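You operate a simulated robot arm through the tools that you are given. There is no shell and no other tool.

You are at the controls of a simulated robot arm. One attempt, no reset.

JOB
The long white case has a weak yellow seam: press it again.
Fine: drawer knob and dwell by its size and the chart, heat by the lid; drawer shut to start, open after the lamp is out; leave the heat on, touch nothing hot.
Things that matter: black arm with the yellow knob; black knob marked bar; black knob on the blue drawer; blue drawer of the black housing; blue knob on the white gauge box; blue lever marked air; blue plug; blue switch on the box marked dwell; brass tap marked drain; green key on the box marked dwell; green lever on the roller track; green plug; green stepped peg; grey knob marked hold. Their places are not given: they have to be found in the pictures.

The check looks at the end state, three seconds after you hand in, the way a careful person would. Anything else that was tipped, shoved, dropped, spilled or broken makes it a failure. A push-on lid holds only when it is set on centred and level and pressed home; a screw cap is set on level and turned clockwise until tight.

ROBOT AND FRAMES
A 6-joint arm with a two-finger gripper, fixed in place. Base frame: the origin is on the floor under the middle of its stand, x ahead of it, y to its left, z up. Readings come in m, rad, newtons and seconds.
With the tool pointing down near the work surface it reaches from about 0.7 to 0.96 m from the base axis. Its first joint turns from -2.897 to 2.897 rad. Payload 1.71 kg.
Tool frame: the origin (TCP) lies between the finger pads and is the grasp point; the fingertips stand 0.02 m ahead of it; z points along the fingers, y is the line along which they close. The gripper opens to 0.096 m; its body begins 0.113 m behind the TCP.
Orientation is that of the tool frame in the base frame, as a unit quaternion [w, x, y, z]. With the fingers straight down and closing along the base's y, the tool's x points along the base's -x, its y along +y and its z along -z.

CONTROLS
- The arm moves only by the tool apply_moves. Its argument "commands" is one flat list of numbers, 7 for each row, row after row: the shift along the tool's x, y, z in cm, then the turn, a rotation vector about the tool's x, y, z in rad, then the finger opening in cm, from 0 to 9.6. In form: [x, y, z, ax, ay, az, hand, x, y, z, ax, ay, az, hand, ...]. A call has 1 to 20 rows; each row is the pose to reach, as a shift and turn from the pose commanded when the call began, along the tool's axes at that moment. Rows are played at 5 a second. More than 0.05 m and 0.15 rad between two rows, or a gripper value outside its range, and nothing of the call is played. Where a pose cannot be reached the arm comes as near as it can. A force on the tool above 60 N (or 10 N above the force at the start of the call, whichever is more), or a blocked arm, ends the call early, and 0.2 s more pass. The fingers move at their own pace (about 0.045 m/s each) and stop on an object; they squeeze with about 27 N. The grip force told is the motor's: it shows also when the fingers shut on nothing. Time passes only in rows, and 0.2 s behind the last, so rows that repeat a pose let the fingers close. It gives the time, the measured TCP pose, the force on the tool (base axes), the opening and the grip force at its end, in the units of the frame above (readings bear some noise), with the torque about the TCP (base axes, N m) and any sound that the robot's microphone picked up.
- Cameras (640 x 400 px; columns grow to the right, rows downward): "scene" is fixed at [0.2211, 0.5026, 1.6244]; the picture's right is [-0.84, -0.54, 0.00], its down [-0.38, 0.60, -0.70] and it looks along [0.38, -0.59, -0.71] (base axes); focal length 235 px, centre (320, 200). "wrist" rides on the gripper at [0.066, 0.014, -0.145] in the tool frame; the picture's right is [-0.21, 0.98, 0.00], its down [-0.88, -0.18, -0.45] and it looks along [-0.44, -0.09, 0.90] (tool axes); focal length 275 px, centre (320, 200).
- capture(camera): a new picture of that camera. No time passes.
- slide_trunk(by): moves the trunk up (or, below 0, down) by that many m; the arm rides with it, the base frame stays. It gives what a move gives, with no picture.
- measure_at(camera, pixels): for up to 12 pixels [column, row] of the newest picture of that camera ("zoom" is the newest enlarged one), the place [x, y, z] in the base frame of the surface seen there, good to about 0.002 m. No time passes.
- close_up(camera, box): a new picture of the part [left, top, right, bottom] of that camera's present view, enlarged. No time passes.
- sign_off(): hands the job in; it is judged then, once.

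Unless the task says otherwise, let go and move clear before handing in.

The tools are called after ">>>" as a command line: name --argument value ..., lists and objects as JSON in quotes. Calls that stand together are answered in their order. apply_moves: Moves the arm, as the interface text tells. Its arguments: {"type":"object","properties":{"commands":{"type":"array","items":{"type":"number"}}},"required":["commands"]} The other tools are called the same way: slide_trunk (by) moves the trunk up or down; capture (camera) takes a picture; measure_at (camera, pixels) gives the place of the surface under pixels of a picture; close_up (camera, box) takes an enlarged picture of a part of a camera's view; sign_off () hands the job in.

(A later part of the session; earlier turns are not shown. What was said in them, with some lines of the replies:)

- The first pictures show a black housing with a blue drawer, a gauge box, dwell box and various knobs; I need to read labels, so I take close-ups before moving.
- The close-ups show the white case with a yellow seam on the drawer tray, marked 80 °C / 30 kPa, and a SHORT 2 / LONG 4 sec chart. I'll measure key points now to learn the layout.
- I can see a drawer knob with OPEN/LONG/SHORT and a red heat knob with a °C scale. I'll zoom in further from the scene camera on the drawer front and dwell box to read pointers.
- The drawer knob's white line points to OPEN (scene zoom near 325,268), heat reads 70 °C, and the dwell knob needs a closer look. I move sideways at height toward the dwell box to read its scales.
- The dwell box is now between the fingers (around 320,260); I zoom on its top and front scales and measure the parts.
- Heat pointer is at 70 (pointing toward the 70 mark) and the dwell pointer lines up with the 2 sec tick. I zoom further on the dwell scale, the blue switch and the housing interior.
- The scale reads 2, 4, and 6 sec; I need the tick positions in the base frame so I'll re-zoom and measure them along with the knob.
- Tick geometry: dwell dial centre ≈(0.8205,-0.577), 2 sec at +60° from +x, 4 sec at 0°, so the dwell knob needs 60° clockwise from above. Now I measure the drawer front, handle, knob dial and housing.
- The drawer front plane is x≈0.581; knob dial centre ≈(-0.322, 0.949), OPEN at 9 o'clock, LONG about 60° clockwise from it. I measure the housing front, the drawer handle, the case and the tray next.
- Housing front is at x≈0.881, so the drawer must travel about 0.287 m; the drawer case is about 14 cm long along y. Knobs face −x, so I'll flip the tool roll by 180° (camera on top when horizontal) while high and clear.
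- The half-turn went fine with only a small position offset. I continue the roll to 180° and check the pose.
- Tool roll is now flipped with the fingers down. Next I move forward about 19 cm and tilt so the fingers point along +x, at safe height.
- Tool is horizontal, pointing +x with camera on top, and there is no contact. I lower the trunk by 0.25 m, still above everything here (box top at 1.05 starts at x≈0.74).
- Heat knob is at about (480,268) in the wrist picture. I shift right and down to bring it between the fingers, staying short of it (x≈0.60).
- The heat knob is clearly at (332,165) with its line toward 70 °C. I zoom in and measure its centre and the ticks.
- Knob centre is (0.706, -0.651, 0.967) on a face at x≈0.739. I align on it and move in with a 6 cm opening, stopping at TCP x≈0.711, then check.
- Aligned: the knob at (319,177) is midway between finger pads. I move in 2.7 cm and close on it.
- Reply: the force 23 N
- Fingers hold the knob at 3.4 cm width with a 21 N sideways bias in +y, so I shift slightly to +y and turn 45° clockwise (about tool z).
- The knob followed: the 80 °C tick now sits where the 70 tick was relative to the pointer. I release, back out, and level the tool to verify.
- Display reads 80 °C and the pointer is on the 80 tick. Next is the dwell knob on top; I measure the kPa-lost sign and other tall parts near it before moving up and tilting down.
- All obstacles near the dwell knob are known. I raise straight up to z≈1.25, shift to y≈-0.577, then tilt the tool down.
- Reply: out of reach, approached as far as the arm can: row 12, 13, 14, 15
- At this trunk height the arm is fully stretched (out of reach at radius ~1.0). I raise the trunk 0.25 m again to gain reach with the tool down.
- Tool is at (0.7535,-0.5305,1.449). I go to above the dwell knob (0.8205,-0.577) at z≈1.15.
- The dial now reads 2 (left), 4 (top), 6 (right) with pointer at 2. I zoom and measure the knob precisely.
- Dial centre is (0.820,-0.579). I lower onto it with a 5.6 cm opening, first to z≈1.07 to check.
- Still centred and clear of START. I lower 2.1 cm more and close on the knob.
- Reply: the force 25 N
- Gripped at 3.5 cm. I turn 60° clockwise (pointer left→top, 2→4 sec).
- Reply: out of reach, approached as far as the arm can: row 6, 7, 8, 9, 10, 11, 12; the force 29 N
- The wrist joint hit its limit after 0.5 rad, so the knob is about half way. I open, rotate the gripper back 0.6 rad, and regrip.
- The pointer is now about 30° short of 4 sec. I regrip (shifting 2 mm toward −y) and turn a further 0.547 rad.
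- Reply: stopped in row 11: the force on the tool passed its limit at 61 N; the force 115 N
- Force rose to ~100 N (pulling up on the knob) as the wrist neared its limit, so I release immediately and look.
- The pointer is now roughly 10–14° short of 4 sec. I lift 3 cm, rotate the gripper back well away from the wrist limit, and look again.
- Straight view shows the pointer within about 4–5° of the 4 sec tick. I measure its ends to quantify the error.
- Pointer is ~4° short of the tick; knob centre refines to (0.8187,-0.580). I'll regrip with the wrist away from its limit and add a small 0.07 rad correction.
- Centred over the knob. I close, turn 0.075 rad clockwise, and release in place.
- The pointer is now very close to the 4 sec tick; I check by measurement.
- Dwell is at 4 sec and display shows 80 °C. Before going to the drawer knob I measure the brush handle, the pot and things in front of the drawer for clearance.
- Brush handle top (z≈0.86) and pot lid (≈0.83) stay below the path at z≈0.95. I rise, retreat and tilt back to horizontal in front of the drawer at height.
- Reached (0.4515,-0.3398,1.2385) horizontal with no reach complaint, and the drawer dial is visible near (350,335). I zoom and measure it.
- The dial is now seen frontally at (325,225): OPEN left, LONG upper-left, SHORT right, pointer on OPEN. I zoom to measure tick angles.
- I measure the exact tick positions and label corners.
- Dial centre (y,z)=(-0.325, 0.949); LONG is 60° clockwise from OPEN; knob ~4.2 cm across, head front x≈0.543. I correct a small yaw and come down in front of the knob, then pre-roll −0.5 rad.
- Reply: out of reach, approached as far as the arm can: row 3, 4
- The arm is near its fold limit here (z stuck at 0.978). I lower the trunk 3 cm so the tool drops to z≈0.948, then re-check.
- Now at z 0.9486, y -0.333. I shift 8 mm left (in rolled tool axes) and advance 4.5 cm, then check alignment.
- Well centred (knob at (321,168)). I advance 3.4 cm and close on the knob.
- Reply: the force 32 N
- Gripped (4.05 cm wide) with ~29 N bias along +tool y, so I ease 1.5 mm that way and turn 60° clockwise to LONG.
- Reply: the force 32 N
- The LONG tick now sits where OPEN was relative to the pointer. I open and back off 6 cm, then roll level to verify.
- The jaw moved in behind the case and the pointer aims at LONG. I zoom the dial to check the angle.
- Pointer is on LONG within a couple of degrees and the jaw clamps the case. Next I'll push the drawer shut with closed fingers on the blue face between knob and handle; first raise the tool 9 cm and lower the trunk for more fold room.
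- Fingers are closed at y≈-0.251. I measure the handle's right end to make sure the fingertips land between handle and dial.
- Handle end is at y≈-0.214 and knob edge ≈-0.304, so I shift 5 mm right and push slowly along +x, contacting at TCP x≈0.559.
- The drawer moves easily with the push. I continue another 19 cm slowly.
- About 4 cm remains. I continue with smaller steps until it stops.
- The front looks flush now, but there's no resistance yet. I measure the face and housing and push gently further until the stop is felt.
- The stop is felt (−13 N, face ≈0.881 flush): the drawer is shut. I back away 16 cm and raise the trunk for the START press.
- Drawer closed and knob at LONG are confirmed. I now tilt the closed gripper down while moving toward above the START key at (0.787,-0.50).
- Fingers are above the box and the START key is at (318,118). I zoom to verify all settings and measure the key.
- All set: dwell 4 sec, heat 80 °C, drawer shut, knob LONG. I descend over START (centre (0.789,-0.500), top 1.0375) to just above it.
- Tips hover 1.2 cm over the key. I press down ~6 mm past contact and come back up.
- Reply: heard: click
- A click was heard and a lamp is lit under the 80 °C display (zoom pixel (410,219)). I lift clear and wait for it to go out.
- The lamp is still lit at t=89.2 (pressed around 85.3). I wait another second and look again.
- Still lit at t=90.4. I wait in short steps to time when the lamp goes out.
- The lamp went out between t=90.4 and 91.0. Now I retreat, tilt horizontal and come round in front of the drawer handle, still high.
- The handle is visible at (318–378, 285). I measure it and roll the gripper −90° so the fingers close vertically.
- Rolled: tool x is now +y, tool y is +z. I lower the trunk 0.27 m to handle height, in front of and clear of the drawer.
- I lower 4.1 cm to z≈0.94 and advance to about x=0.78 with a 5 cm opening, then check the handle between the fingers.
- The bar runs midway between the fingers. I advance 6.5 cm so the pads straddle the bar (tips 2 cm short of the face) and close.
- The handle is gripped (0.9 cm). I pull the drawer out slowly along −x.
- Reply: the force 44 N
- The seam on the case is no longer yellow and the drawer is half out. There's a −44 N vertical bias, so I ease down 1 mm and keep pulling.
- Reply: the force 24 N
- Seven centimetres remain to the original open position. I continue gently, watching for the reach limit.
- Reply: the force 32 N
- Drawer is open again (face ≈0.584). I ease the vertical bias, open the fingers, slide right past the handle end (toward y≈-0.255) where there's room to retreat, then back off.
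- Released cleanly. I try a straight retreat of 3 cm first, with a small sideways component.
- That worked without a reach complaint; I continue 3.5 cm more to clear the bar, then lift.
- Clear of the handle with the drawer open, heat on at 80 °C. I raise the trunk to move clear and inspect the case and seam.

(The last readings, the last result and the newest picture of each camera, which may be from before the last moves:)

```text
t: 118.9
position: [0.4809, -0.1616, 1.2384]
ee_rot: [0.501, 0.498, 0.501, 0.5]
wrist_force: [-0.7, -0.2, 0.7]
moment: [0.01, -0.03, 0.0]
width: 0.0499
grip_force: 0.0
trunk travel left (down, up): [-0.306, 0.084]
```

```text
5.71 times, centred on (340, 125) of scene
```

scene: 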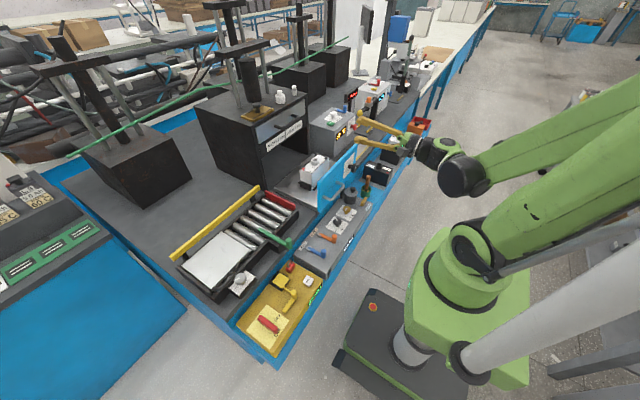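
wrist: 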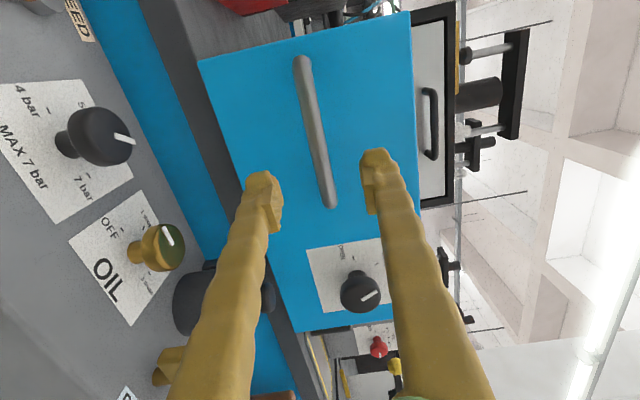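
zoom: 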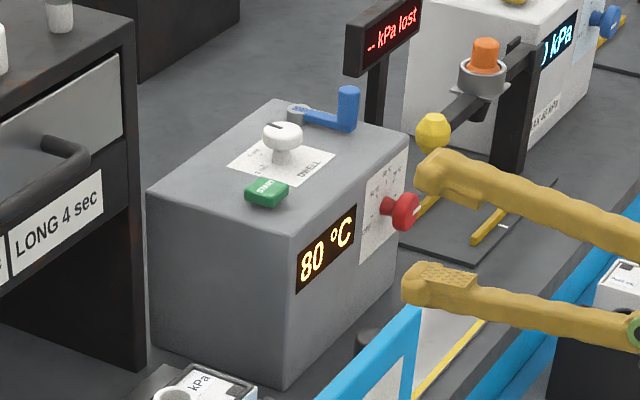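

The seam is now a uniform dark line and the case is still seated. I compare it with the good white case on the rack and take a final look around before handing in.

>>> close_up --camera "scene" --box '[370, 115, 440, 165]'

>>> close_up --camera "scene" --box '[300, 145, 335, 175]'

>>> capture --camera "wrist"

```text
8.00 times, centred on (405, 140) of scene
```

zoom: 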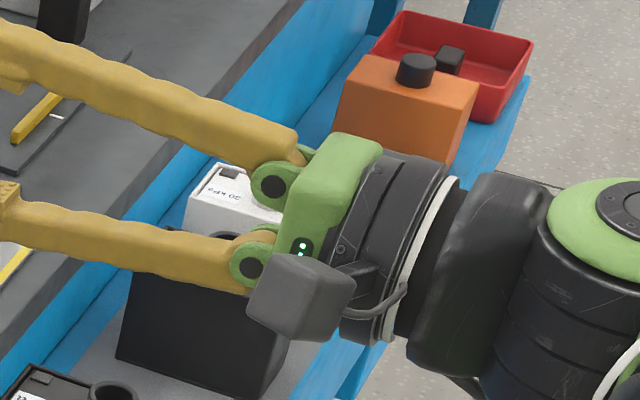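

```text
13.33 times, centred on (318, 160) of scene
```

zoom: 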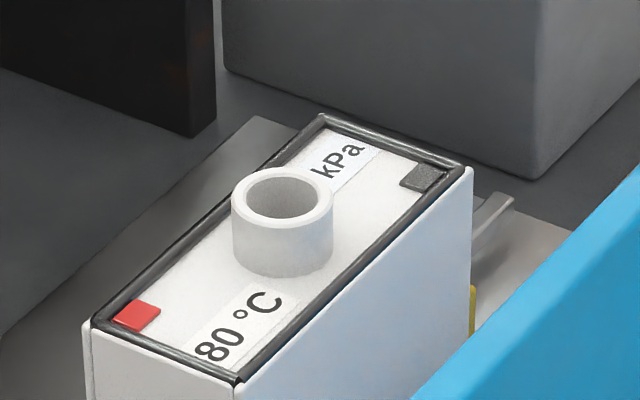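

```text
taken
```

wrist: 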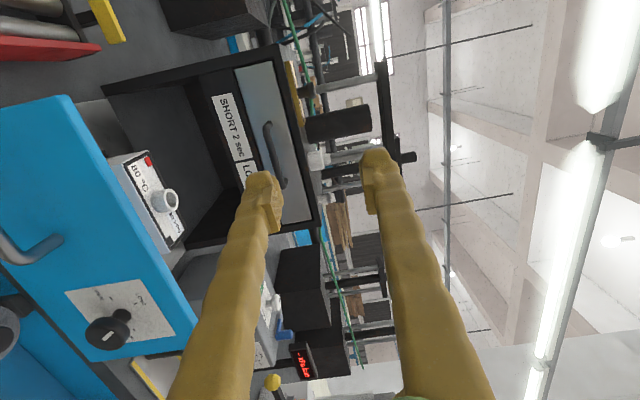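

The seam is now a continuous dark bead, with no yellow left. The drawer is open, the lamp is out, heat is still on at 80 °C, dwell is at 4 sec and the drawer knob is on LONG. The arm is clear and nothing else was disturbed, so I hand in.

>>> sign_off

```text
The job is handed in.
```

The long white case has been pressed again. Its seam, which was yellow, is now one continuous dark line, and the case is still in place on the drawer tray. I couldn't compare it with the white case on the rack, because the gripper was blocking that view.

- **Heat:** I turned the red knob from 70 to 80 °C to match the lid. The display still reads 80 °C and the heat is on.
- **Dwell:** This is set to 4 sec, the LONG value on the chart. The knob took three grips because the wrist reached its limit. On the second grip the force spiked to about 100 N, so I let go straight away. The pointer ended within a few degrees of the 4 sec mark.
- **Drawer knob:** I turned it from OPEN to LONG, which closed the clamp on the case. I left it on LONG.
- **Press:** I pushed the drawer fully shut and then pressed START. The lamp went out about 5 to 6 seconds later.
- **Drawer:** I pulled it open only after the lamp was out. It stopped about 5 mm short of where it started.

I touched only the three knobs, START, and the drawer's front and handle. I saw nothing tipped or moved, and the arm was clear when I handed in.
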